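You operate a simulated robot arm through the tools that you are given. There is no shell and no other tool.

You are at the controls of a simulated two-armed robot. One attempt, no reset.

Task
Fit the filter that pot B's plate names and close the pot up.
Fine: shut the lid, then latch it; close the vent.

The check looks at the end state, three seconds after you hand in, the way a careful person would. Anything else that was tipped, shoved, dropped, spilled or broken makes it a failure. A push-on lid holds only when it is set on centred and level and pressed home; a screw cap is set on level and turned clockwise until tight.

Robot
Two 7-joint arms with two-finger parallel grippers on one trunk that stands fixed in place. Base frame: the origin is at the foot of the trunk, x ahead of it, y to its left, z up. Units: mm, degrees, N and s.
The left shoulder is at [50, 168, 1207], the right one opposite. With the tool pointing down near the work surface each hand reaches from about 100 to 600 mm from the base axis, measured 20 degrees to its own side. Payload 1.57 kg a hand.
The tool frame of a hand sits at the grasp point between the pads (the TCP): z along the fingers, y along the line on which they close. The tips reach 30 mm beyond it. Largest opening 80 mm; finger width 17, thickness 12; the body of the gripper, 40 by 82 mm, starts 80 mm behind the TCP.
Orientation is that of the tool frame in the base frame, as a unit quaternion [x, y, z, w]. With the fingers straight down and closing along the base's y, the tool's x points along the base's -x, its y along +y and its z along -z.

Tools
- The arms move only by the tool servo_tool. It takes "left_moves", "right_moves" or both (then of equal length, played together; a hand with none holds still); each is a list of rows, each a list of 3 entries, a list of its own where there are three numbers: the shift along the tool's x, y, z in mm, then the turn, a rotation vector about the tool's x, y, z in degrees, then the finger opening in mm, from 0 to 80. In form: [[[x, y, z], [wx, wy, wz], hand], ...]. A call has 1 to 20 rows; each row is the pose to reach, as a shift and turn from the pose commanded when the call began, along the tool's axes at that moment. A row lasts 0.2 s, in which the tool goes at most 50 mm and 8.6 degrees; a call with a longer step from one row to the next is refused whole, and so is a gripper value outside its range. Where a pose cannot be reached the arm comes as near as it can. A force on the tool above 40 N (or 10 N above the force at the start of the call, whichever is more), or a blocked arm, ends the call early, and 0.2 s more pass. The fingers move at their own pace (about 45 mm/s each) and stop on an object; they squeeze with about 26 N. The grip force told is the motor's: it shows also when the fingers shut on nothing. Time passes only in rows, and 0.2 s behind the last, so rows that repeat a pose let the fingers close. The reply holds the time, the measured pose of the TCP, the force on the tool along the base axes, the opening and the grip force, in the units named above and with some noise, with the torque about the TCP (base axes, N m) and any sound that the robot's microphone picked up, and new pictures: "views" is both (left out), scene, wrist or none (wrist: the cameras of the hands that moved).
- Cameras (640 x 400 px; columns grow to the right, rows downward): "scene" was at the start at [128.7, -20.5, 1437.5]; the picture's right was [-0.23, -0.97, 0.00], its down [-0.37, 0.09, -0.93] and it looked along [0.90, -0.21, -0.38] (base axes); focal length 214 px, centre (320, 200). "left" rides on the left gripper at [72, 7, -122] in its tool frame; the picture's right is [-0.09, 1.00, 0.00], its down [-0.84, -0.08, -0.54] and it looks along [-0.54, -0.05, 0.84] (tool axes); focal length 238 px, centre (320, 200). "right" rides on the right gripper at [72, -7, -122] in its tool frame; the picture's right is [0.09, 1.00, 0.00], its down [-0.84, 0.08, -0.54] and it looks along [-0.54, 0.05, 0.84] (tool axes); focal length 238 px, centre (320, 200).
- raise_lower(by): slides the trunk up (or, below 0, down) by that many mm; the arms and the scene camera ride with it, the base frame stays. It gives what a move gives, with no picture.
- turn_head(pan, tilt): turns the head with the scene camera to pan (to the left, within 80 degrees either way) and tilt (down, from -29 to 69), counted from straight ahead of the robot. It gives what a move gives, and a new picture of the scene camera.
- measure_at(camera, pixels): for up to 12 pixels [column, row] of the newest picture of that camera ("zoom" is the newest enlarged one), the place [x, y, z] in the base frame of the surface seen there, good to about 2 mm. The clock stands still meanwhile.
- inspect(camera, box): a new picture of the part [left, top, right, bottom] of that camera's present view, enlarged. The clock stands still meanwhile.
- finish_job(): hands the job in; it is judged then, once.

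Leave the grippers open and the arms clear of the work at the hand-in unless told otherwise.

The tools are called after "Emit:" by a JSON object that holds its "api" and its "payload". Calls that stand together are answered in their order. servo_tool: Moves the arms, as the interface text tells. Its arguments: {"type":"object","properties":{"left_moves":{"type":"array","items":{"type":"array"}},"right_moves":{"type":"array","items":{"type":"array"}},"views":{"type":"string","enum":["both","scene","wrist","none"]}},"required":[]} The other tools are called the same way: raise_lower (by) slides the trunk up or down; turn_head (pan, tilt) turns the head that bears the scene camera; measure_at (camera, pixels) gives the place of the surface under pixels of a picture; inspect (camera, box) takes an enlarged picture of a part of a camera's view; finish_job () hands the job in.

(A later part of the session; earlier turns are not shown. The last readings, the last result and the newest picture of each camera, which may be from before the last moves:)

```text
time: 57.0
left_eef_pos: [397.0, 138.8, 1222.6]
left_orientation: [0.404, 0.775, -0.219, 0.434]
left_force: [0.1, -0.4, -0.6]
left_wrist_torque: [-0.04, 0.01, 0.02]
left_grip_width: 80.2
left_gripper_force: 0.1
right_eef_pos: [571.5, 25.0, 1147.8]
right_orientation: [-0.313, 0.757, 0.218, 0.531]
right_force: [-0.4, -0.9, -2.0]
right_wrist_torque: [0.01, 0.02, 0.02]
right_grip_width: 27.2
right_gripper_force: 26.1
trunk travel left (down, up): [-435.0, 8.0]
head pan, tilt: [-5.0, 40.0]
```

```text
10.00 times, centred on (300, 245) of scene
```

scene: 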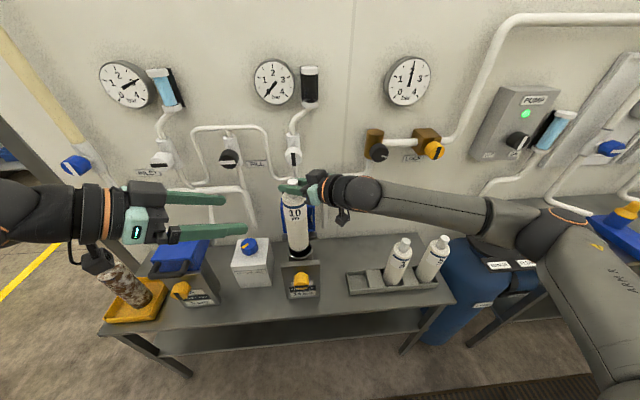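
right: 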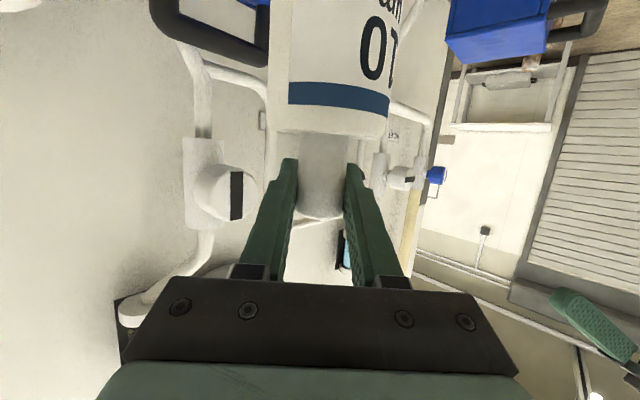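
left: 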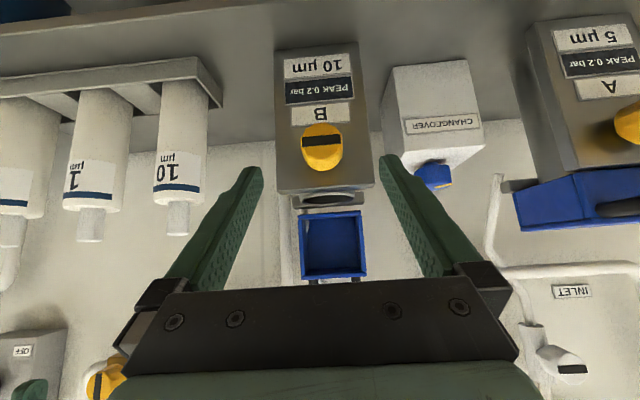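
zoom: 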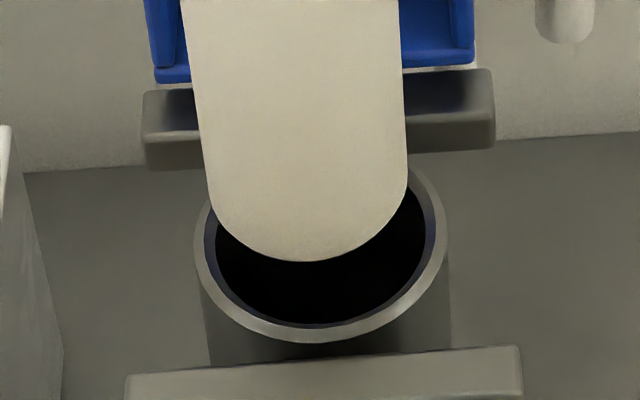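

I measure the cartridge bottom's front edge and the rim in the same zoom picture, so errors cancel.

Emit:
{"api": "measure_at", "payload": {"camera": "zoom", "pixels": [[303, 250], [303, 225], [300, 200], [298, 150], [295, 100], [295, 50], [320, 335], [200, 250], [441, 245], [250, 312], [390, 312], [410, 185]]}}

Emit:
{"api": "measure_at", "payload": {"camera": "zoom", "pixels": [[215, 190], [400, 190], [210, 150], [402, 150], [200, 100], [400, 100], [230, 230], [385, 225], [260, 250], [345, 250], [305, 240], [305, 170]]}}

```text
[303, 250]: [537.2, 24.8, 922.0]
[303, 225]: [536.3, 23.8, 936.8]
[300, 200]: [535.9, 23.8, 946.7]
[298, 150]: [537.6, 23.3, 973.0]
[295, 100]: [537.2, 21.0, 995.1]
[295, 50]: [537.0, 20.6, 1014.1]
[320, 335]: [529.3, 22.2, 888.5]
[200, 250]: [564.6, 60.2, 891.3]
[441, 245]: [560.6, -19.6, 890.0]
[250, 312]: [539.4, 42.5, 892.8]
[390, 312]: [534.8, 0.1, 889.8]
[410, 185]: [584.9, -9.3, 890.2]
```

```text
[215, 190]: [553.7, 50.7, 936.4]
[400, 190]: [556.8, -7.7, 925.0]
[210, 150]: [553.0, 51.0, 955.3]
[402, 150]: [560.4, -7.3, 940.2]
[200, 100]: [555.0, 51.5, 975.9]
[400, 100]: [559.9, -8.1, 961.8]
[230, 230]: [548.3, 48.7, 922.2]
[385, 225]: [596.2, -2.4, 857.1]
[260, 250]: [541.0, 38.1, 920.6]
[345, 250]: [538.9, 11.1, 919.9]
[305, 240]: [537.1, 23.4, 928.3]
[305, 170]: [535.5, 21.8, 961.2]
```

The cartridge axis is about 2.4 mm too far in +y and ~0.7 mm in +x. I correct this and descend 22 mm so the bottom is just above the rim.

Emit:
{"api": "servo_tool", "payload": {"right_moves": [[[0.75, -1.2, -2.06], [0, 0, 0], 10], [[7.6, -1.2, 0.4], [0, 0, 0], 10], [[14.5, -1.2, 3], [0, 0, 0], 10], [[21.4, -1.2, 5.5], [0, 0, 0], 10]], "views": "scene"}}

Emit:
{"api": "inspect", "payload": {"camera": "scene", "box": [275, 225, 325, 265]}}

```text
time: 58.0
left_eef_pos: [397.5, 139.4, 1222.6]
left_orientation: [0.405, 0.775, -0.218, 0.434]
left_force: [-0.4, 0.2, 0.2]
left_wrist_torque: [-0.03, 0.0, -0.01]
left_grip_width: 80.1
left_gripper_force: 0.0
right_eef_pos: [569.3, 20.6, 1126.6]
right_orientation: [-0.313, 0.757, 0.218, 0.53]
right_force: [-0.1, -0.1, -1.8]
right_wrist_torque: [0.02, 0.01, -0.01]
right_grip_width: 27.2
right_gripper_force: 26.1
trunk travel left (down, up): [-435.0, 8.0]
head pan, tilt: [-5.0, 40.0]
```

scene: 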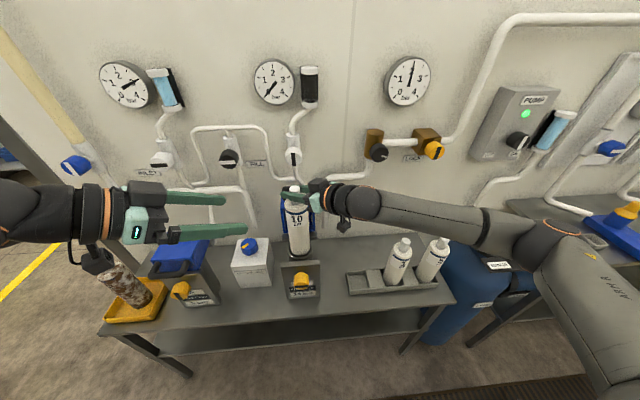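

```text
10.00 times, centred on (300, 245) of scene
```

zoom: 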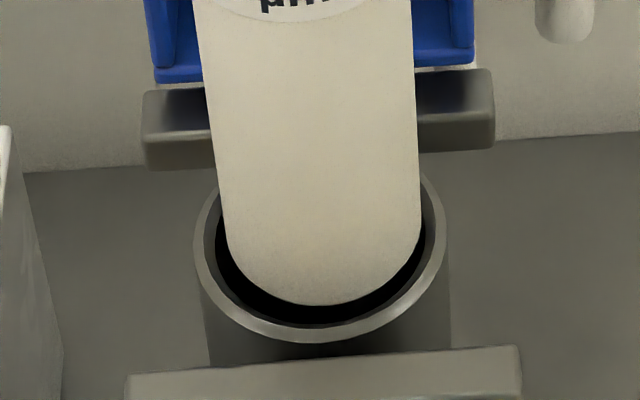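

Nearly centred: the cartridge is ~1 mm too far right (-y) in the picture. I correct by +1 mm in y and go down 20 mm gently, watching the force.

Emit:
{"api": "servo_tool", "payload": {"right_moves": [[[-0.24, 0.7, 0.66], [0, 0, 0], 10], [[4.5, 0.7, 2.4], [0, 0, 0], 10], [[9.2, 0.7, 4.1], [0, 0, 0], 10], [[13.9, 0.7, 5.8], [0, 0, 0], 10], [[18.6, 0.7, 7.5], [0, 0, 0], 10]], "views": "scene"}}

Emit:
{"api": "inspect", "payload": {"camera": "scene", "box": [275, 225, 325, 265]}}

```text
time: 59.2
left_eef_pos: [398.2, 138.9, 1223.2]
left_orientation: [0.404, 0.775, -0.218, 0.435]
left_force: [-0.4, 0.5, -0.3]
left_wrist_torque: [-0.03, 0.0, 0.03]
left_grip_width: 79.8
left_gripper_force: 0.1
right_eef_pos: [570.7, 21.5, 1108.1]
right_orientation: [-0.314, 0.756, 0.22, 0.53]
right_force: [0.3, -0.2, -2.1]
right_wrist_torque: [-0.02, 0.01, -0.02]
right_grip_width: 27.0
right_gripper_force: 26.4
trunk travel left (down, up): [-435.0, 8.0]
head pan, tilt: [-5.0, 40.0]
```

scene: 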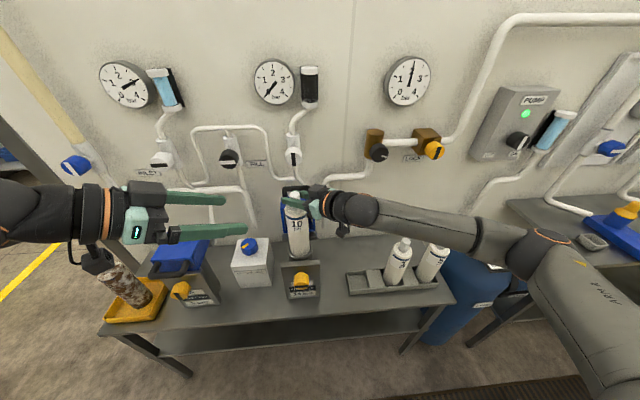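

```text
10.00 times, centred on (300, 245) of scene
```

zoom: 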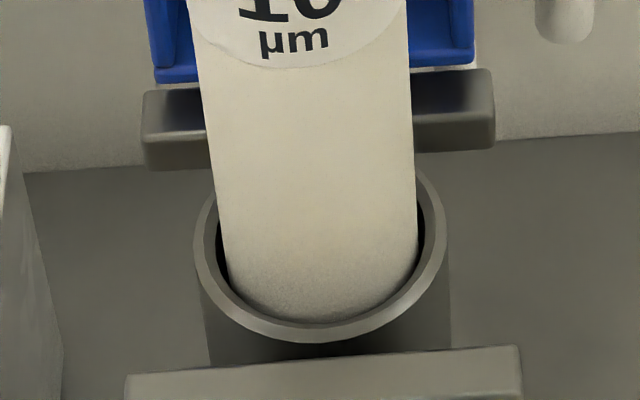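

The bottom is inside the mouth with no contact force. I continue down 60 mm.

Emit:
{"api": "servo_tool", "payload": {"right_moves": [[[9.4, 0, 3.4], [0, 0, 0], 10], [[18.8, 0, 6.8], [0, 0, 0], 10], [[28.2, 0, 10.3], [0, 0, 0], 10], [[37.6, 0, 13.7], [0, 0, 0], 10], [[47, 0, 17.1], [0, 0, 0], 10], [[56.3, 0, 20.5], [0, 0, 0], 10]], "views": "none"}}

Emit:
{"api": "inspect", "payload": {"camera": "scene", "box": [265, 185, 335, 265]}}

```text
time: 60.6
left_eef_pos: [398.9, 139.2, 1222.7]
left_orientation: [0.405, 0.774, -0.219, 0.434]
left_force: [-0.4, 0.2, -0.4]
left_wrist_torque: [0.0, 0.02, 0.02]
left_grip_width: 79.9
left_gripper_force: 0.1
right_eef_pos: [569.8, 21.5, 1046.2]
right_orientation: [-0.313, 0.758, 0.218, 0.529]
right_force: [0.7, 0.3, -1.4]
right_wrist_torque: [0.06, -0.15, 0.01]
right_grip_width: 27.2
right_gripper_force: 26.7
trunk travel left (down, up): [-435.0, 8.0]
head pan, tilt: [-5.0, 40.0]
```

```text
5.00 times, centred on (300, 225) of scene
```

zoom: 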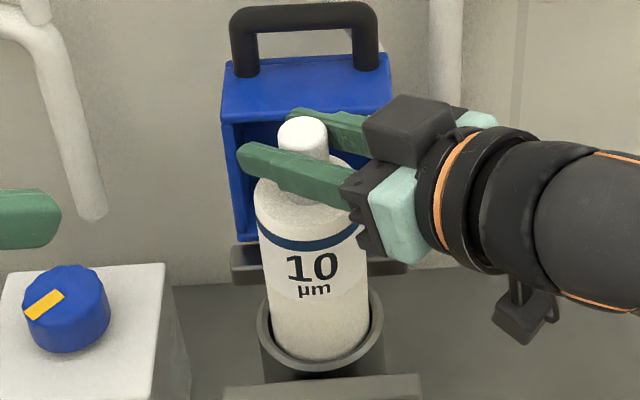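

Light contact at the front wall (≈0.8 N). I shift +0.8 mm in x and go on down 95 mm.

Emit:
{"api": "servo_tool", "payload": {"right_moves": [[[11, -0.5, 4.6], [0, 0, 0], 10], [[22.3, -0.5, 8.7], [0, 0, 0], 10], [[33.6, -0.5, 12.8], [0, 0, 0], 10], [[44.8, -0.5, 16.9], [0, 0, 0], 10], [[56.1, -0.5, 21], [0, 0, 0], 10], [[67.3, -0.5, 25.1], [0, 0, 0], 10], [[78.6, -0.5, 29.2], [0, 0, 0], 10], [[89, -0.5, 33], [0, 0, 0], 10]], "views": "none"}}

Emit:
{"api": "inspect", "payload": {"camera": "scene", "box": [265, 185, 335, 265]}}

```text
time: 62.4
left_eef_pos: [398.6, 140.3, 1223.4]
left_orientation: [0.404, 0.775, -0.218, 0.435]
left_force: [-0.1, 0.0, -0.4]
left_wrist_torque: [-0.02, 0.01, -0.01]
left_grip_width: 79.9
left_gripper_force: 0.1
right_eef_pos: [571.3, 20.3, 953.4]
right_orientation: [-0.314, 0.757, 0.219, 0.53]
right_force: [-0.3, -0.8, -1.7]
right_wrist_torque: [-0.01, -0.01, 0.02]
right_grip_width: 26.8
right_gripper_force: 26.2
trunk travel left (down, up): [-435.0, 8.0]
head pan, tilt: [-5.0, 40.0]
```

```text
5.00 times, centred on (300, 225) of scene
```

zoom: 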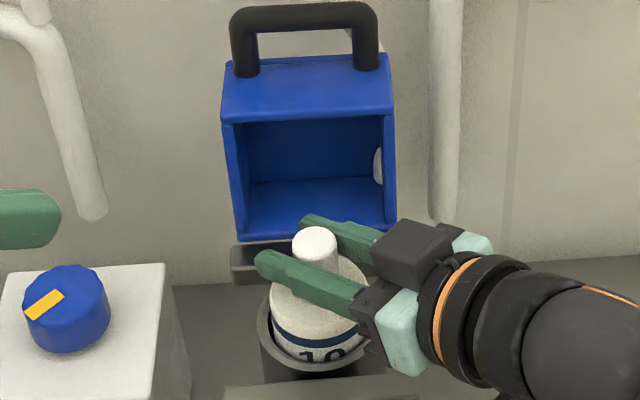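

Body top is ~30 mm above the rim. I go on down slowly, 5 mm per row, until the bottom is felt.

Emit:
{"api": "servo_tool", "payload": {"right_moves": [[[4.7, 0, 1.7], [0, 0, 0], 10], [[9.4, 0, 3.4], [0, 0, 0], 10], [[14.1, 0, 5.1], [0, 0, 0], 10], [[18.8, 0, 6.8], [0, 0, 0], 10], [[23.5, 0, 8.6], [0, 0, 0], 10]], "views": "none"}}

Emit:
{"api": "inspect", "payload": {"camera": "scene", "box": [265, 185, 335, 265]}}

```text
time: 63.6
left_eef_pos: [399.1, 139.0, 1222.6]
left_orientation: [0.405, 0.774, -0.219, 0.435]
left_force: [-0.5, -0.2, 0.1]
left_wrist_torque: [-0.01, 0.0, -0.02]
left_grip_width: 80.3
left_gripper_force: 0.1
right_eef_pos: [571.8, 19.8, 926.9]
right_orientation: [-0.312, 0.757, 0.217, 0.531]
right_force: [0.4, 0.5, -1.5]
right_wrist_torque: [0.0, -0.01, 0.0]
right_grip_width: 27.4
right_gripper_force: 26.2
trunk travel left (down, up): [-435.0, 8.0]
head pan, tilt: [-5.0, 40.0]
```

```text
5.00 times, centred on (300, 225) of scene
```

zoom: 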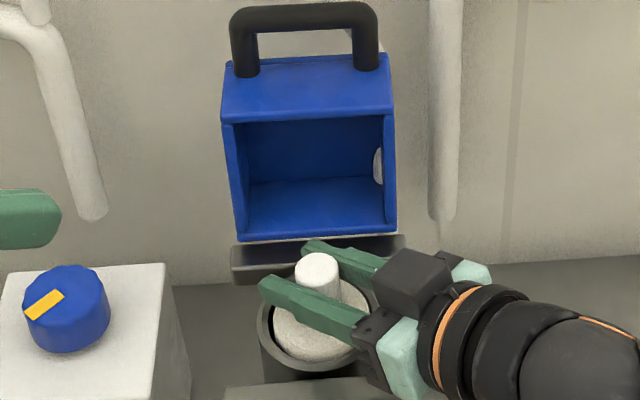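

Body top is ~4 mm above the rim and still no floor contact. I go 14 mm more in small steps (fingers stay above the rim).

Emit:
{"api": "servo_tool", "payload": {"right_moves": [[[2.8, 0, 1], [0, 0, 0], 10], [[5.6, 0, 2.1], [0, 0, 0], 10], [[8.5, 0, 3.1], [0, 0, 0], 10], [[11.3, 0, 4.1], [0, 0, 0], 10], [[13.1, 0, 4.8], [0, 0, 0], 10]], "views": "wrist"}}

Emit:
{"api": "inspect", "payload": {"camera": "scene", "box": [265, 185, 335, 265]}}

```text
time: 64.8
left_eef_pos: [395.9, 139.3, 1223.9]
left_orientation: [0.405, 0.774, -0.219, 0.435]
left_force: [0.5, -0.1, 0.2]
left_wrist_torque: [-0.02, 0.02, 0.02]
left_grip_width: 80.0
left_gripper_force: 0.1
right_eef_pos: [570.8, 22.6, 918.1]
right_orientation: [-0.313, 0.753, 0.22, 0.535]
right_force: [3.4, -1.6, 21.7]
right_wrist_torque: [0.02, -0.06, 0.03]
right_grip_width: 27.2
right_gripper_force: 25.4
trunk travel left (down, up): [-435.0, 8.0]
head pan, tilt: [-5.0, 40.0]
```

right: 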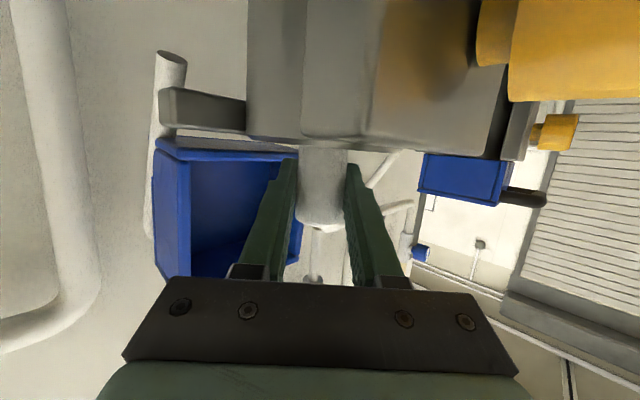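

```text
5.00 times, centred on (300, 225) of scene
```

zoom: 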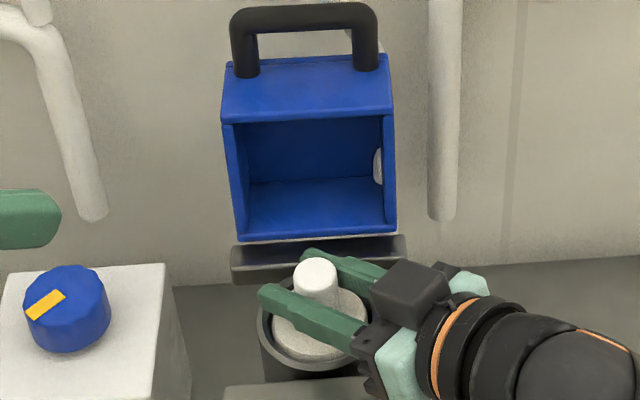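

The floor is felt (22 N up, TCP z=918, body top just under the rim). I relax the push by 4 mm and open the fingers to 46.

Emit:
{"api": "servo_tool", "payload": {"right_moves": [[[-3.9, 0, -1.4], [0, 0, 0], 10], [[-3.9, 0, -1.4], [0, 0, 0], 10], [[-3.9, 0, -1.4], [0, 0, 0], 46], [[-3.9, 0, -1.4], [0, 0, 0], 46], [[-3.9, 0, -1.4], [0, 0, 0], 46]], "views": "wrist"}}

```text
time: 66.0
left_eef_pos: [396.8, 139.6, 1223.1]
left_orientation: [0.404, 0.775, -0.218, 0.435]
left_force: [-0.9, 0.1, 0.0]
left_wrist_torque: [0.02, 0.0, 0.0]
left_grip_width: 79.9
left_gripper_force: 0.0
right_eef_pos: [570.0, 20.6, 916.8]
right_orientation: [-0.313, 0.757, 0.219, 0.53]
right_force: [0.4, -0.2, -0.1]
right_wrist_torque: [0.0, 0.0, 0.03]
right_grip_width: 46.0
right_gripper_force: 0.1
trunk travel left (down, up): [-435.0, 8.0]
head pan, tilt: [-5.0, 40.0]
```

right: 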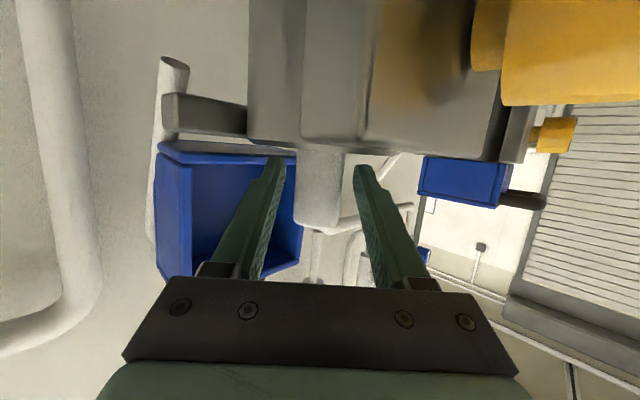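

Released; the spigot stands free between the fingers. I raise the right hand straight up 100 mm and then back it away to the right.

Emit:
{"api": "servo_tool", "payload": {"right_moves": [[[-18.8, 0, -6.8], [0, 0, 0], 46], [[-46.9, 0, -17.1], [0, 0, 0], 46], [[-75.1, 0, -27.4], [0, 0, 0], 46], [[-93.9, 0, -34.2], [0, 0, 0], 46], [[-80.3, 0, -71.7], [0, 0, 0], 46], [[-66.6, 0, -109.1], [0, 0, 0], 46], [[-53, 0, -146.6], [0, 0, 0], 46], [[-39.3, 0, -184], [0, 0, 0], 46], [[-25.7, 0, -221.5], [0, 0, 0], 46], [[-10, -10.7, -264], [0, 0, 0], 46], [[5.8, -21.4, -307.8], [0, 0, 0], 46]], "views": "scene"}}

Emit:
{"api": "inspect", "payload": {"camera": "scene", "box": [260, 170, 340, 310]}}

```text
time: 68.4
left_eef_pos: [397.0, 140.2, 1223.3]
left_orientation: [0.405, 0.774, -0.219, 0.434]
left_force: [-0.1, -0.4, -0.3]
left_wrist_torque: [0.02, 0.0, 0.01]
left_grip_width: 80.0
left_gripper_force: 0.1
right_eef_pos: [377.7, -196.7, 1018.4]
right_orientation: [-0.315, 0.756, 0.22, 0.53]
right_force: [0.6, -0.1, 0.8]
right_wrist_torque: [0.0, 0.01, 0.04]
right_grip_width: 46.0
right_gripper_force: 0.0
trunk travel left (down, up): [-435.0, 8.0]
head pan, tilt: [-5.0, 40.0]
```

scene: 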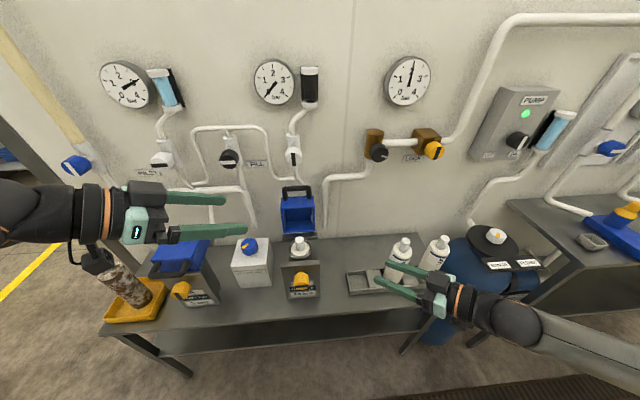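

```text
2.86 times, centred on (300, 240) of scene
```

zoom: 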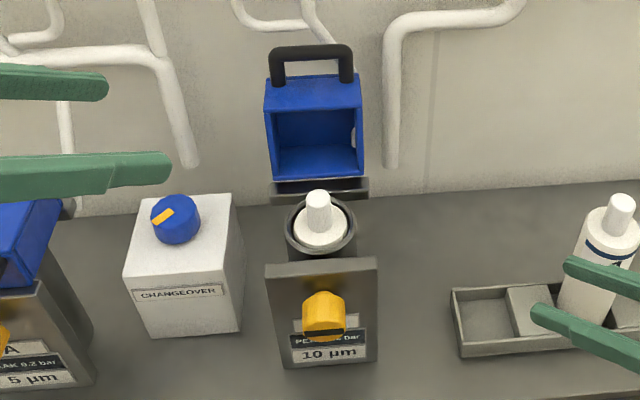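

The cartridge is seated. Now the lid: I measure its handle, edges and hinge, and pot A's closed lid for comparison.

Emit:
{"api": "measure_at", "payload": {"camera": "zoom", "pixels": [[312, 52], [290, 52], [335, 52], [279, 70], [345, 70], [312, 90], [312, 105], [270, 130], [360, 120], [315, 150], [315, 170], [315, 190]]}}

Emit:
{"api": "inspect", "payload": {"camera": "scene", "box": [130, 220, 230, 320]}}

```text
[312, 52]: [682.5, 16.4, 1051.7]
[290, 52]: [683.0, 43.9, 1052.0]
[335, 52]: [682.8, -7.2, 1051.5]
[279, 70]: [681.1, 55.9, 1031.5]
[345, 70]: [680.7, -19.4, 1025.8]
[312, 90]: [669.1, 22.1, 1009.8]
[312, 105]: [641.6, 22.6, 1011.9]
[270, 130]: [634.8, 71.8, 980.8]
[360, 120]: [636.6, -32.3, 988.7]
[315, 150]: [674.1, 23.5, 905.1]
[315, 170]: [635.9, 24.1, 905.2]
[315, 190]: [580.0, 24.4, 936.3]
```

```text
4.00 times, centred on (180, 270) of scene
```

zoom: 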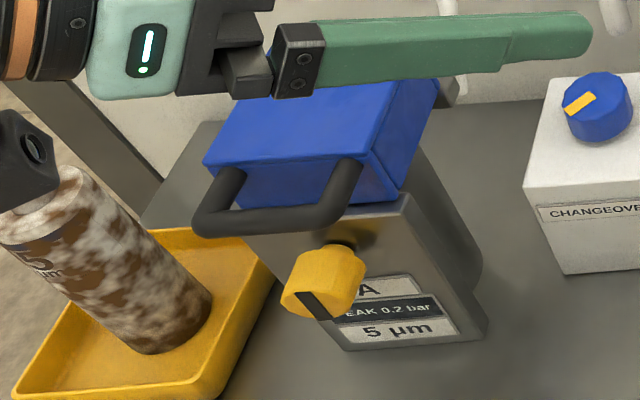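

Handle bar (open lid) is at about (690,19,1048), lid's opening plane x≈635, so closed it should lie near (458,19,946). I'll grip the bar with the left hand: fingers horizontal, one above and one below the bar, heading 30° to the right. First I rotate the left hand into this orientation in free space near (520,117,1120).

Emit:
{"api": "servo_tool", "payload": {"left_moves": [[[3.8, 7.9, 11.8], [-3.9, -0.5, 7.1], 50], [[7.6, 15.8, 23.7], [-7.7, -0.9, 14.3], 50], [[11.3, 23.6, 35.5], [-11.6, -1.4, 21.4], 50], [[15.1, 31.5, 47.3], [-15.5, -1.9, 28.5], 50], [[18.9, 39.4, 59.1], [-19.4, -2.3, 35.7], 50], [[22.7, 47.3, 71], [-23.2, -2.8, 42.8], 50], [[26.5, 55.2, 82.8], [-27.1, -3.2, 50], 50], [[30.3, 63, 94.6], [-31, -3.7, 57.1], 50], [[34, 70.9, 106.4], [-34.9, -4.2, 64.2], 50], [[37.8, 78.8, 118.3], [-38.7, -4.6, 71.4], 50], [[41.6, 86.7, 130.1], [-42.6, -5.1, 78.5], 50]], "views": "both"}}

```text
time: 71.0
left_eef_pos: [521.0, 226.5, 1195.9]
left_orientation: [0.651, 0.476, 0.223, 0.548]
left_force: [-1.1, 0.5, 0.0]
left_wrist_torque: [-0.01, 0.0, -0.01]
left_grip_width: 50.0
left_gripper_force: 0.0
left hand out of reach, approached as far as the arm can: row 1, 7, 8, 9, 10, 11
right_eef_pos: [377.3, -196.4, 1017.9]
right_orientation: [-0.313, 0.757, 0.217, 0.531]
right_force: [0.3, -0.1, 0.1]
right_wrist_torque: [-0.03, 0.02, -0.02]
right_grip_width: 46.0
right_gripper_force: 0.0
trunk travel left (down, up): [-435.0, 8.0]
head pan, tilt: [-5.0, 40.0]
stopped in row 11 (left hand): the arm was blocked; the commanded pose is now the measured one
```

scene: 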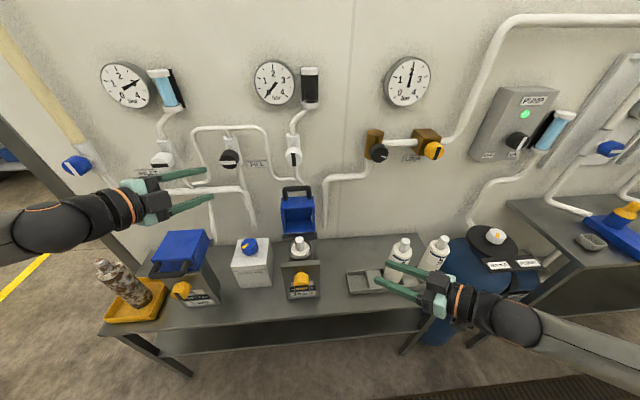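
left: 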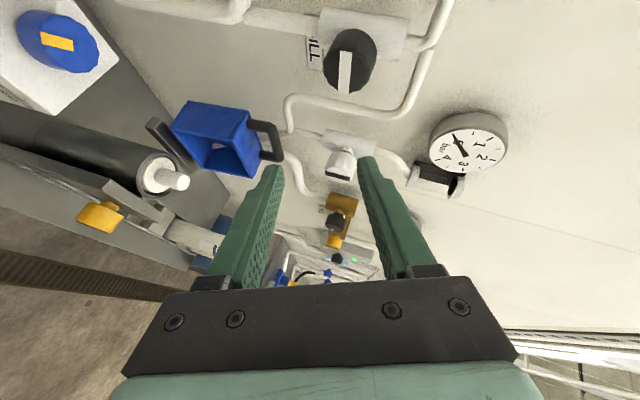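

That orientation isn't reachable there (wrist limit). Alternative: keep the normal roll (closing along y), heading straight ahead, and grip one leg of the handle (left leg at y≈56); the leg then just turns between the pads as the lid swings. I turn the left hand to pitch 60°, straight ahead, near (500,100,1150).

Emit:
{"api": "servo_tool", "payload": {"left_moves": [[[-9, -4.8, 5], [-1.4, 2.5, -7.2], 50], [[-18, -9.5, 10], [-2.8, 5.1, -14.5], 50], [[-26.9, -14.3, 15], [-4.3, 7.6, -21.7], 50], [[-35.9, -19.1, 20], [-5.7, 10.1, -28.9], 50], [[-44.9, -23.8, 25], [-7.1, 12.6, -36.1], 50], [[-53.9, -28.6, 30], [-8.5, 15.2, -43.4], 50], [[-62.8, -33.4, 34.9], [-9.9, 17.7, -50.6], 50], [[-71.8, -38.1, 39.9], [-11.3, 20.2, -57.8], 50], [[-80.8, -42.9, 44.9], [-12.8, 22.7, -65], 50], [[-89.8, -47.7, 49.9], [-14.2, 25.3, -72.3], 50], [[-98.7, -52.4, 54.9], [-15.6, 27.8, -79.5], 50], [[-107.7, -57.2, 59.9], [-17, 30.3, -86.7], 50]], "views": "both"}}

```text
time: 73.6
left_eef_pos: [501.9, 97.9, 1148.1]
left_orientation: [-0.001, 0.865, 0.0, 0.502]
left_force: [-0.4, 0.1, 0.4]
left_wrist_torque: [0.01, 0.02, -0.02]
left_grip_width: 50.1
left_gripper_force: 0.0
left hand out of reach, approached as far as the arm can: row 7
right_eef_pos: [379.6, -199.6, 1017.8]
right_orientation: [-0.313, 0.757, 0.219, 0.53]
right_force: [0.4, 0.1, 0.2]
right_wrist_torque: [0.05, 0.0, 0.0]
right_grip_width: 45.9
right_gripper_force: 0.0
trunk travel left (down, up): [-435.0, 8.0]
head pan, tilt: [-5.0, 40.0]
```

scene: 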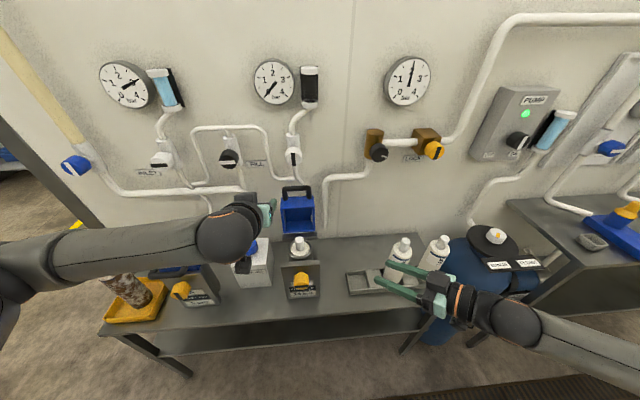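
left: 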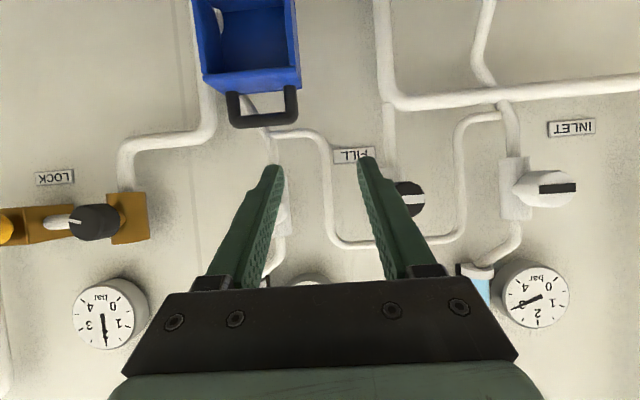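

Reached. The left wrist camera sees the handle (legs at columns 233 and 291). I measure legs and bar here.

Emit:
{"api": "measure_at", "payload": {"camera": "left", "pixels": [[291, 100], [291, 92], [286, 100], [296, 100], [233, 100], [262, 122], [250, 122], [275, 122], [262, 127], [240, 85], [280, 78], [290, 60]]}}

Emit:
{"api": "inspect", "payload": {"camera": "left", "box": [190, 20, 330, 140]}}

```text
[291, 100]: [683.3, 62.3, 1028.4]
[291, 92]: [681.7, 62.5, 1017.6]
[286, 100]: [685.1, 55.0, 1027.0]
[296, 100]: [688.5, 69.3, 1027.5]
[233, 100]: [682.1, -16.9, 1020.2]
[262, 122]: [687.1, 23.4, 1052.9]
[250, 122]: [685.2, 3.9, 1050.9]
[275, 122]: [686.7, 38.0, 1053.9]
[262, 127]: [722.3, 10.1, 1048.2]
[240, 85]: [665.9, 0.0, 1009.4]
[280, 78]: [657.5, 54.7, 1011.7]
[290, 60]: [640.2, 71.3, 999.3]
```

```text
3.33 times, centred on (260, 80) of left
```

zoom: 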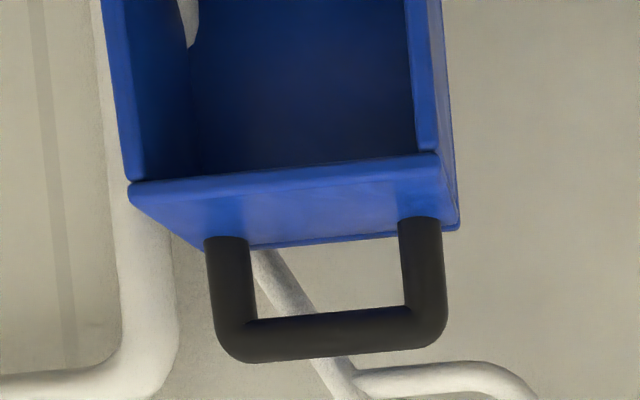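

The leg grip would jam the inner finger against the bar as the lid turns, so I do want the fingers above and below the bar. I test simply rolling the hand about its own axis by +90° here in free space.

Emit:
{"api": "servo_tool", "payload": {"left_moves": [[[0, 0, 0], [0, 0, 8.2], 50], [[0, 0, 0], [0, 0, 16.4], 50], [[0, 0, 0], [0, 0, 24.6], 50], [[0, 0, 0], [0, 0, 32.7], 50], [[0, 0, 0], [0, 0, 40.9], 50], [[0, 0, 0], [0, 0, 49.1], 50], [[0, 0, 0], [0, 0, 57.3], 50], [[0, 0, 0], [0, 0, 65.5], 50], [[0, 0, 0], [0, 0, 73.6], 50], [[0, 0, 0], [0, 0, 81.8], 50], [[0, 0, 0], [0, 0, 90], 50]], "views": "none"}}

```text
time: 76.0
left_eef_pos: [501.1, 98.3, 1149.5]
left_orientation: [0.612, 0.611, 0.355, 0.354]
left_force: [0.3, 0.2, -0.4]
left_wrist_torque: [0.01, 0.0, 0.0]
left_grip_width: 50.2
left_gripper_force: 0.1
right_eef_pos: [376.9, -198.2, 1016.4]
right_orientation: [-0.312, 0.757, 0.218, 0.531]
right_force: [-0.5, 0.1, 0.0]
right_wrist_torque: [-0.02, 0.02, -0.02]
right_grip_width: 45.9
right_gripper_force: 0.1
trunk travel left (down, up): [-435.0, 8.0]
head pan, tilt: [-5.0, 40.0]
```

Roll works at this place. Now I move to the pre-approach in front of the bar: TCP (615,22,1091), opening 36.

Emit:
{"api": "servo_tool", "payload": {"left_moves": [[[-19, 1.8, 32], [0, 0, 0], 36], [[-38, 3.5, 64.1], [0, 0, 0], 36], [[-57, 5.3, 96.1], [0, 0, 0], 36], [[-76, 7, 128.2], [0, 0, 0], 36]], "views": "both"}}

```text
time: 77.0
left_eef_pos: [616.1, 21.6, 1089.6]
left_orientation: [0.612, 0.612, 0.354, 0.354]
left_force: [0.2, -0.2, 0.6]
left_wrist_torque: [0.01, 0.02, 0.01]
left_grip_width: 36.0
left_gripper_force: 0.0
right_eef_pos: [378.0, -198.4, 1016.9]
right_orientation: [-0.312, 0.757, 0.218, 0.531]
right_force: [0.2, 0.7, 0.1]
right_wrist_torque: [0.02, 0.02, 0.0]
right_grip_width: 45.8
right_gripper_force: 0.0
trunk travel left (down, up): [-435.0, 8.0]
head pan, tilt: [-5.0, 40.0]
```

scene: 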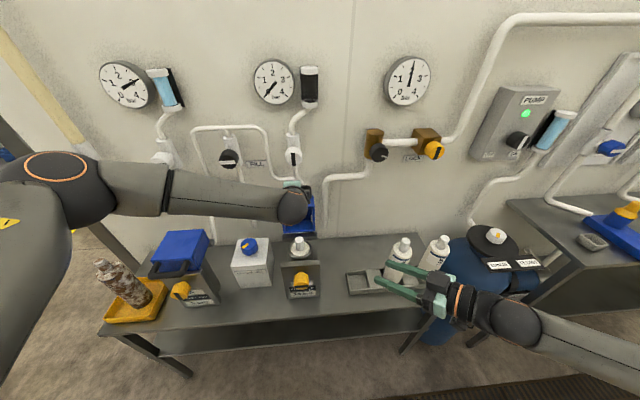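
left: 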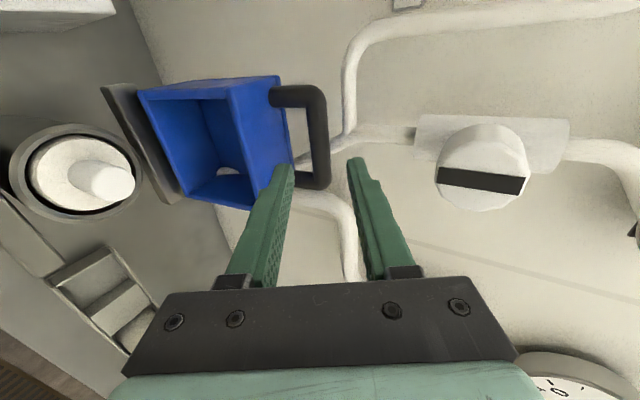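

The bar appears between the two fingers (around (317,140)). I measure it again from here.

Emit:
{"api": "measure_at", "payload": {"camera": "left", "pixels": [[317, 110], [317, 125], [317, 140], [317, 155], [311, 140], [324, 140], [290, 97], [280, 100], [300, 182], [262, 100]]}}

```text
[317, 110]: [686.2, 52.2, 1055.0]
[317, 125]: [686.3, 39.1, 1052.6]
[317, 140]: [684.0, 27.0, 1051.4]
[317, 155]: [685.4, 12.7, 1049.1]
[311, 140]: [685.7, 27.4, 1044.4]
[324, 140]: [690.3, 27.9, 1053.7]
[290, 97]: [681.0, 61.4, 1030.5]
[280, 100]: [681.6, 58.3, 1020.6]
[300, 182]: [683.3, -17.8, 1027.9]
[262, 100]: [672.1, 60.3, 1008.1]
```

Bar centre confirmed ≈(690,22,1047.5). I advance 68 mm along the fingers with opening 30, so the bar comes between the pads.

Emit:
{"api": "servo_tool", "payload": {"left_moves": [[[0, 0, 0], [0, 0, 0], 30], [[0, 0, 20], [0, 0, 0], 30], [[0, 0, 40], [0, 0, 0], 30], [[0, 0, 56], [0, 0, 0], 30], [[0, 0, 68], [0, 0, 0], 30]], "views": "wrist"}}

```text
time: 78.2
left_eef_pos: [675.8, 22.0, 1058.1]
left_orientation: [0.612, 0.611, 0.354, 0.356]
left_force: [-0.2, -1.0, -0.1]
left_wrist_torque: [0.04, -0.03, -0.02]
left_grip_width: 30.4
left_gripper_force: 0.1
right_eef_pos: [378.4, -198.5, 1016.6]
right_orientation: [-0.314, 0.757, 0.219, 0.53]
right_force: [-0.2, -0.3, 0.1]
right_wrist_torque: [-0.01, -0.01, 0.0]
right_grip_width: 46.0
right_gripper_force: 0.1
trunk travel left (down, up): [-435.0, 8.0]
head pan, tilt: [-5.0, 40.0]
```

left: 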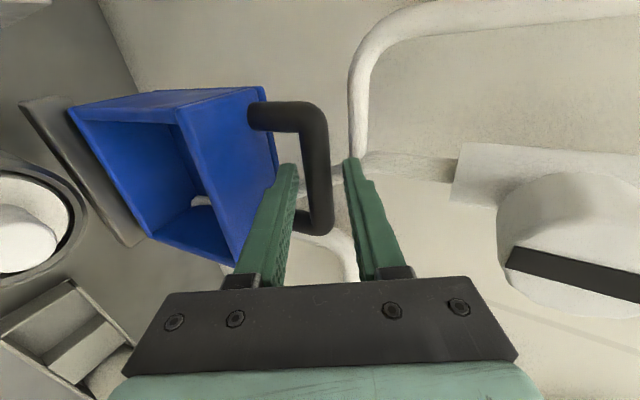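

The bar runs between the fingers. I close the left gripper on it.

Emit:
{"api": "servo_tool", "payload": {"left_moves": [[[0, 0, 0], [0, 0, 0], 5], [[0, 0, 0], [0, 0, 0], 5], [[0, 0, 0], [0, 0, 0], 5]], "views": "wrist"}}

```text
time: 79.0
left_eef_pos: [674.7, 22.2, 1056.8]
left_orientation: [0.612, 0.612, 0.355, 0.353]
left_force: [-3.2, 1.0, -4.5]
left_wrist_torque: [0.08, 0.14, 0.15]
left_grip_width: 17.7
left_gripper_force: 32.3
right_eef_pos: [378.5, -196.9, 1019.2]
right_orientation: [-0.313, 0.757, 0.218, 0.531]
right_force: [-0.1, -0.3, -0.7]
right_wrist_torque: [-0.02, 0.0, 0.03]
right_grip_width: 46.1
right_gripper_force: 0.0
trunk travel left (down, up): [-435.0, 8.0]
head pan, tilt: [-5.0, 40.0]
```

left: 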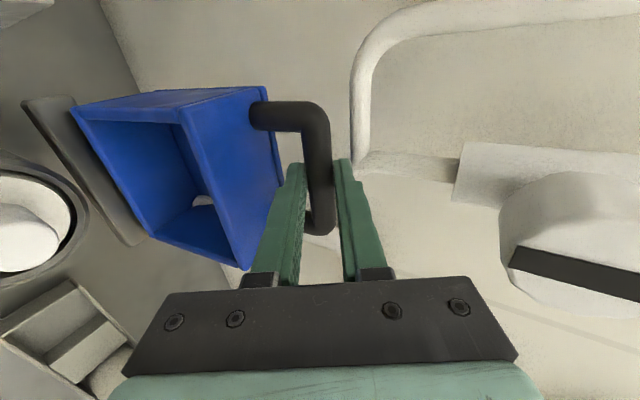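

Gripped (17.7 mm). Before swinging I check pot A's closed lid to learn where the handle ends up relative to the knob and plate.

Emit:
{"api": "inspect", "payload": {"camera": "scene", "box": [130, 220, 230, 320]}}

```text
4.00 times, centred on (180, 270) of scene
```

zoom: 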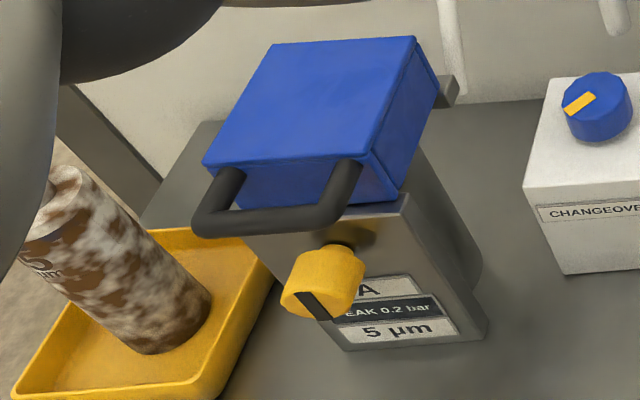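

Emit:
{"api": "measure_at", "payload": {"camera": "zoom", "pixels": [[265, 222], [225, 220], [305, 218], [205, 205], [350, 180], [285, 160], [270, 60], [400, 50], [315, 295], [330, 265], [300, 245], [400, 205]]}}

```text
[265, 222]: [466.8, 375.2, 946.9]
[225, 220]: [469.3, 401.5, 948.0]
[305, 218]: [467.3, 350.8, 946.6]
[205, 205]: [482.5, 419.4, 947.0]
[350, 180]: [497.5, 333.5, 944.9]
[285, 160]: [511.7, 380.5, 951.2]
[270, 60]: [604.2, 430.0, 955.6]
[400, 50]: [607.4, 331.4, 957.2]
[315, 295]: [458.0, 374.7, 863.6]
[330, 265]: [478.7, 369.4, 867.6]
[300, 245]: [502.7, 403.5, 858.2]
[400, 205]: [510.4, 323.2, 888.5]
```

Pot A's closed handle bar is at about (470, –, 941); so B's bar should swing from (689.5,1048.5) about a hinge at ≈(634.5,886) to (472,941). I start the swing: first 27° of the arc, hand orientation constant.

Emit:
{"api": "servo_tool", "payload": {"left_moves": [[[0, -3.1, -13.1], [0, 0, 0], 5], [[0, -7.3, -25.9], [0, 0, 0], 5], [[0, -12.4, -38.3], [0, 0, 0], 5], [[0, -18.6, -50.4], [0, 0, 0], 5], [[0, -25.7, -61.9], [0, 0, 0], 5], [[0, -33.6, -72.8], [0, 0, 0], 5]], "views": "both"}}

```text
time: 80.4
left_eef_pos: [595.9, 21.4, 1069.1]
left_orientation: [0.611, 0.61, 0.357, 0.356]
left_force: [1.3, -2.2, 12.6]
left_wrist_torque: [0.07, -0.44, 0.13]
left_grip_width: 17.4
left_gripper_force: 32.4
right_eef_pos: [377.1, -197.5, 1018.1]
right_orientation: [-0.313, 0.757, 0.217, 0.53]
right_force: [0.4, -0.2, 0.6]
right_wrist_torque: [-0.03, -0.01, -0.02]
right_grip_width: 46.0
right_gripper_force: 0.2
trunk travel left (down, up): [-435.0, 8.0]
head pan, tilt: [-5.0, 40.0]
```

scene: 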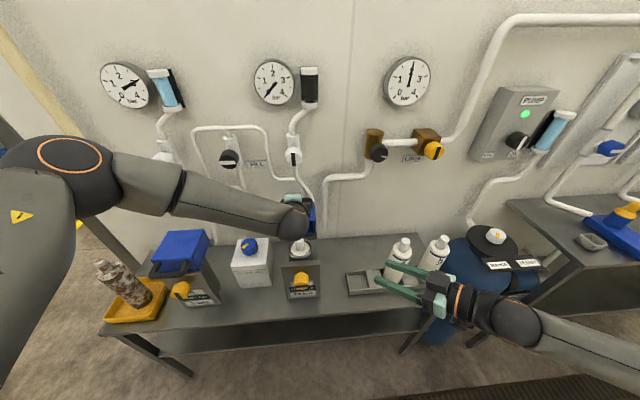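
left: 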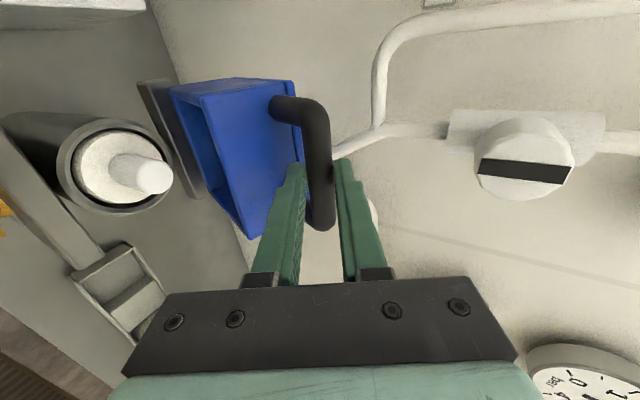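

The lid follows (rotated ≈26°); 12 N upward tells me the hinge is a little nearer, about (625,882). I continue the arc with the corrected centre for another 25°.

Emit:
{"api": "servo_tool", "payload": {"left_moves": [[[0, -0.1, -7.4], [0, 0, 0], 5], [[0, -9, -18.2], [0, 0, 0], 5], [[0, -18.7, -28.4], [0, 0, 0], 5], [[0, -29.2, -37.8], [0, 0, 0], 5], [[0, -40.3, -46.2], [0, 0, 0], 5], [[0, -52.2, -53.8], [0, 0, 0], 5]], "views": "both"}}

```text
time: 81.8
left_eef_pos: [523.0, 21.7, 1046.9]
left_orientation: [0.613, 0.611, 0.354, 0.355]
left_force: [3.1, -5.7, -1.7]
left_wrist_torque: [-0.08, -0.19, -0.13]
left_grip_width: 17.7
left_gripper_force: 32.4
right_eef_pos: [378.6, -197.9, 1017.3]
right_orientation: [-0.313, 0.757, 0.219, 0.531]
right_force: [0.1, -0.6, -0.7]
right_wrist_torque: [0.03, -0.03, 0.0]
right_grip_width: 46.4
right_gripper_force: 0.1
trunk travel left (down, up): [-435.0, 8.0]
head pan, tilt: [-5.0, 40.0]
```

scene: 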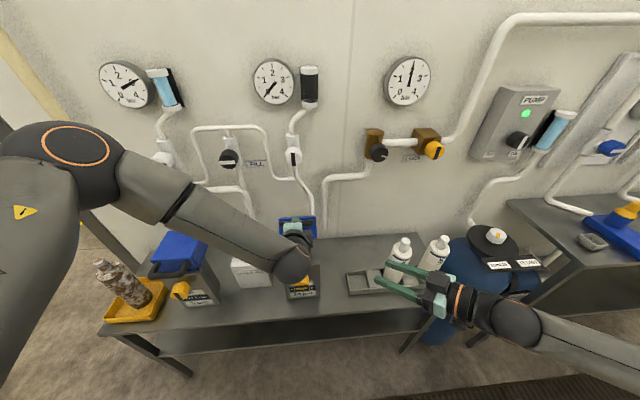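
left: 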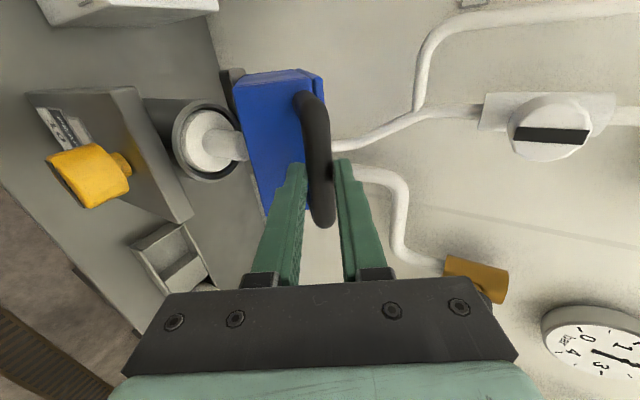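

The swing is smooth with small forces. I continue another 27°.

Emit:
{"api": "servo_tool", "payload": {"left_moves": [[[-0.5, -12.4, -6.6], [0, 0, 0], 5], [[-1, -25.1, -12.3], [0, 0, 0], 5], [[-1, -38.4, -17], [0, 0, 0], 5], [[-1, -52, -20.5], [0, 0, 0], 5], [[-1, -65.8, -23], [0, 0, 0], 5], [[-1, -79.8, -24.3], [0, 0, 0], 5]], "views": "both"}}

```text
time: 83.2
left_eef_pos: [462.5, 21.7, 989.7]
left_orientation: [0.611, 0.612, 0.355, 0.355]
left_force: [7.6, -3.1, -2.9]
left_wrist_torque: [0.22, -0.15, 0.28]
left_grip_width: 17.6
left_gripper_force: 32.2
right_eef_pos: [380.9, -197.5, 1017.8]
right_orientation: [-0.312, 0.758, 0.217, 0.53]
right_force: [-0.2, 0.5, -0.2]
right_wrist_torque: [-0.01, -0.02, 0.0]
right_grip_width: 46.0
right_gripper_force: 0.0
trunk travel left (down, up): [-435.0, 8.0]
head pan, tilt: [-5.0, 40.0]
```

scene: 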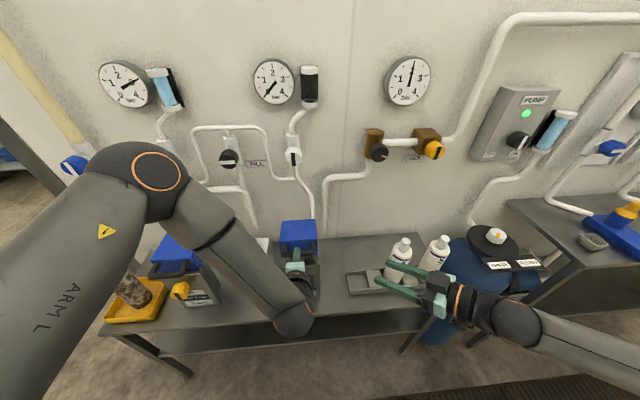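
left: 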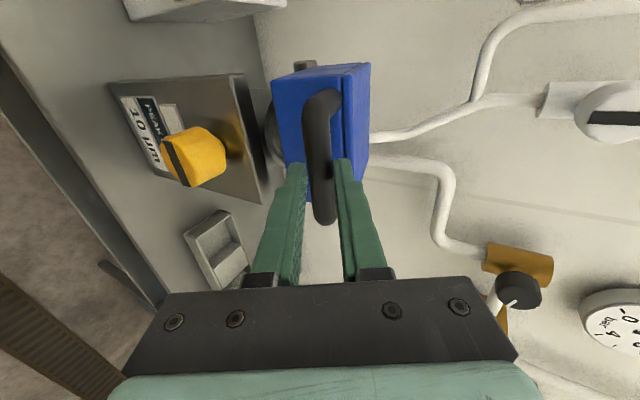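

Almost down (lid ~78° turned). I lower the last part in 3° steps, slightly reducing the radius.

Emit:
{"api": "servo_tool", "payload": {"left_moves": [[[0, -9.4, 1.4], [0, 0, 0], 5], [[0, -18.6, 1.5], [0, 0, 0], 5], [[0, -27.9, 2.1], [0, 0, 0], 5], [[0, -37, 3.3], [0, 0, 0], 5]], "views": "both"}}

Emit:
{"api": "inspect", "payload": {"camera": "scene", "box": [250, 200, 350, 320]}}

```text
time: 84.2
left_eef_pos: [448.3, 22.6, 953.9]
left_orientation: [0.611, 0.612, 0.356, 0.355]
left_force: [6.9, 3.1, 0.3]
left_wrist_torque: [-0.08, -0.01, -0.18]
left_grip_width: 17.7
left_gripper_force: 32.5
right_eef_pos: [379.0, -198.3, 1016.9]
right_orientation: [-0.314, 0.757, 0.219, 0.529]
right_force: [-0.8, -0.1, 0.2]
right_wrist_torque: [-0.02, 0.01, -0.02]
right_grip_width: 46.1
right_gripper_force: 0.0
trunk travel left (down, up): [-435.0, 8.0]
head pan, tilt: [-5.0, 40.0]
```

scene: 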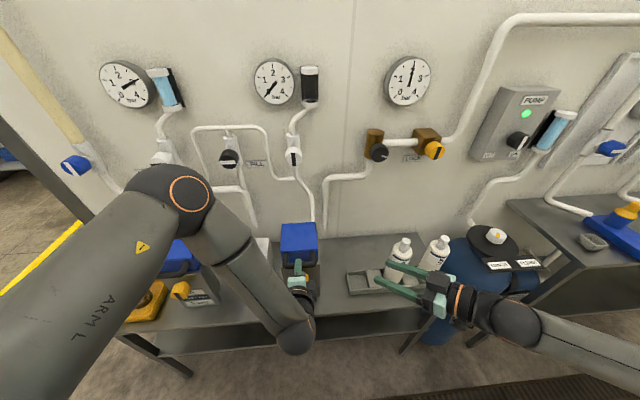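
left: 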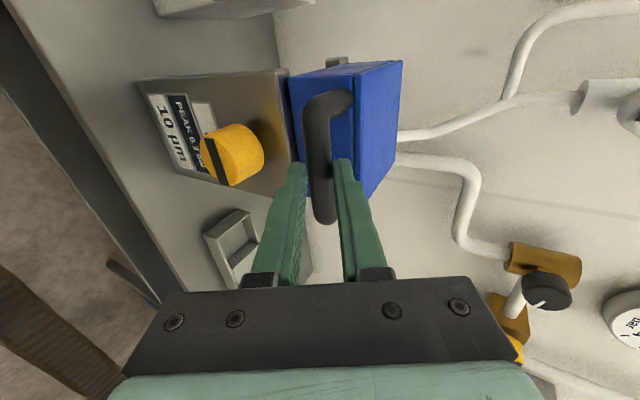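

```text
3.33 times, centred on (300, 260) of scene
```

zoom: 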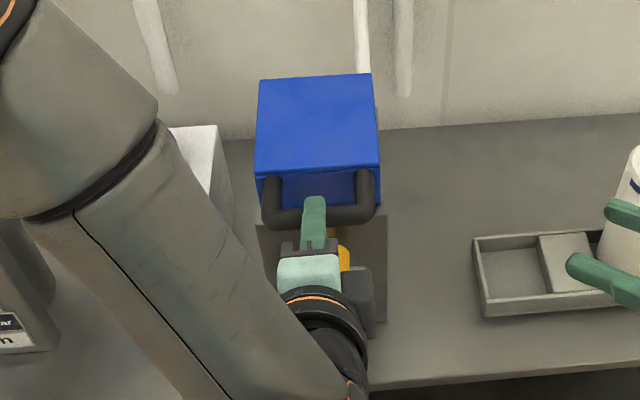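

The lid is almost shut with no vertical contact yet. I press it further down along the arc in 2.5 mm steps, watching the force.

Emit:
{"api": "servo_tool", "payload": {"left_moves": [[[0, -1.7, 2.1], [0, 0, 0], 5], [[0, -4.3, 2.5], [0, 0, 0], 5], [[0, -7, 2.9], [0, 0, 0], 5], [[0, -9.7, 3.3], [0, 0, 0], 5]], "views": "wrist"}}

```text
time: 85.2
left_eef_pos: [448.6, 22.4, 953.5]
left_orientation: [0.606, 0.608, 0.363, 0.362]
left_force: [3.0, 7.4, 37.8]
left_wrist_torque: [-0.19, -1.07, -0.4]
left_grip_width: 17.7
left_gripper_force: 32.5
right_eef_pos: [377.2, -197.9, 1018.6]
right_orientation: [-0.314, 0.757, 0.217, 0.531]
right_force: [-0.3, 0.9, 0.0]
right_wrist_torque: [0.03, 0.03, 0.04]
right_grip_width: 46.3
right_gripper_force: 0.1
trunk travel left (down, up): [-435.0, 8.0]
head pan, tilt: [-5.0, 40.0]
```

left: 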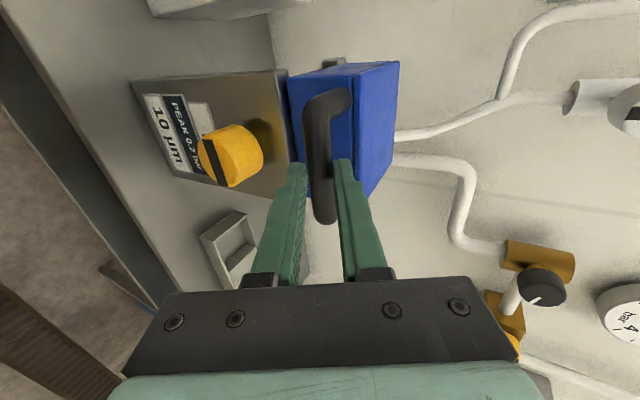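

It bottoms firmly at 38 N with the TCP unmoved, so the lid is on its stop. I relax the push and check that the lid's top is level and at the same height as pot A's.

Emit:
{"api": "servo_tool", "payload": {"left_moves": [[[0, 4, -1], [0, 0, 0], 5], [[0, 7.5, -2.5], [0, 0, 0], 5]], "views": "scene"}}

Emit:
{"api": "inspect", "payload": {"camera": "scene", "box": [250, 200, 350, 320]}}

Emit:
{"api": "measure_at", "payload": {"camera": "zoom", "pixels": [[270, 90], [365, 85], [318, 120], [265, 160], [375, 155], [318, 160], [300, 180], [270, 200], [365, 200], [350, 213], [265, 100], [375, 130]]}}

```text
time: 85.8
left_eef_pos: [448.4, 21.4, 954.2]
left_orientation: [0.609, 0.611, 0.358, 0.356]
left_force: [13.5, 3.5, 13.6]
left_wrist_torque: [-0.07, -0.62, -0.29]
left_grip_width: 17.7
left_gripper_force: 32.3
right_eef_pos: [378.8, -198.1, 1017.1]
right_orientation: [-0.312, 0.757, 0.218, 0.53]
right_force: [-0.3, 0.1, -0.2]
right_wrist_torque: [0.0, 0.0, 0.03]
right_grip_width: 46.0
right_gripper_force: 0.0
trunk travel left (down, up): [-435.0, 8.0]
head pan, tilt: [-5.0, 40.0]
```

scene: 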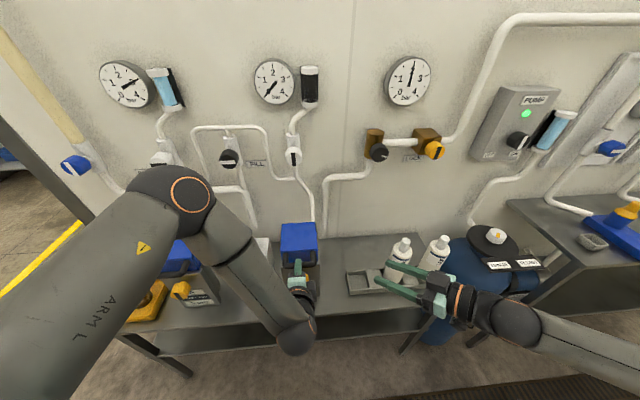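

```text
3.33 times, centred on (300, 260) of scene
```

zoom: 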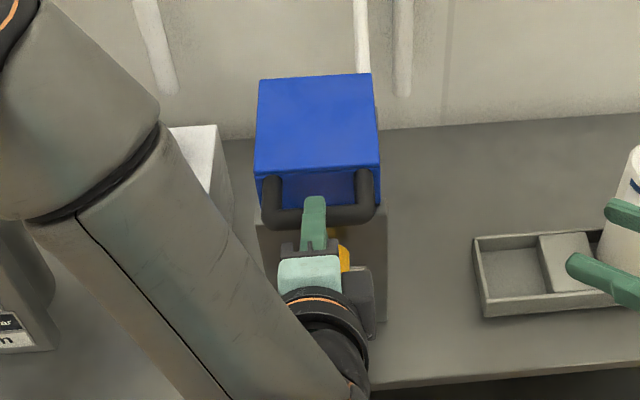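

```text
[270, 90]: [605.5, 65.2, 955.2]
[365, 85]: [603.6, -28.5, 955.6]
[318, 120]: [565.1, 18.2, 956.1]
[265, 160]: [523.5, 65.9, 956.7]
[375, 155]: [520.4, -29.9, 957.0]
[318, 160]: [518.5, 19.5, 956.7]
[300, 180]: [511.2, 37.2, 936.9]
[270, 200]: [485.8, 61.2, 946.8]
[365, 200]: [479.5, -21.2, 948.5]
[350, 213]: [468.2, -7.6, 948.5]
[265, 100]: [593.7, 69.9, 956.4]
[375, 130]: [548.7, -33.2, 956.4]
```

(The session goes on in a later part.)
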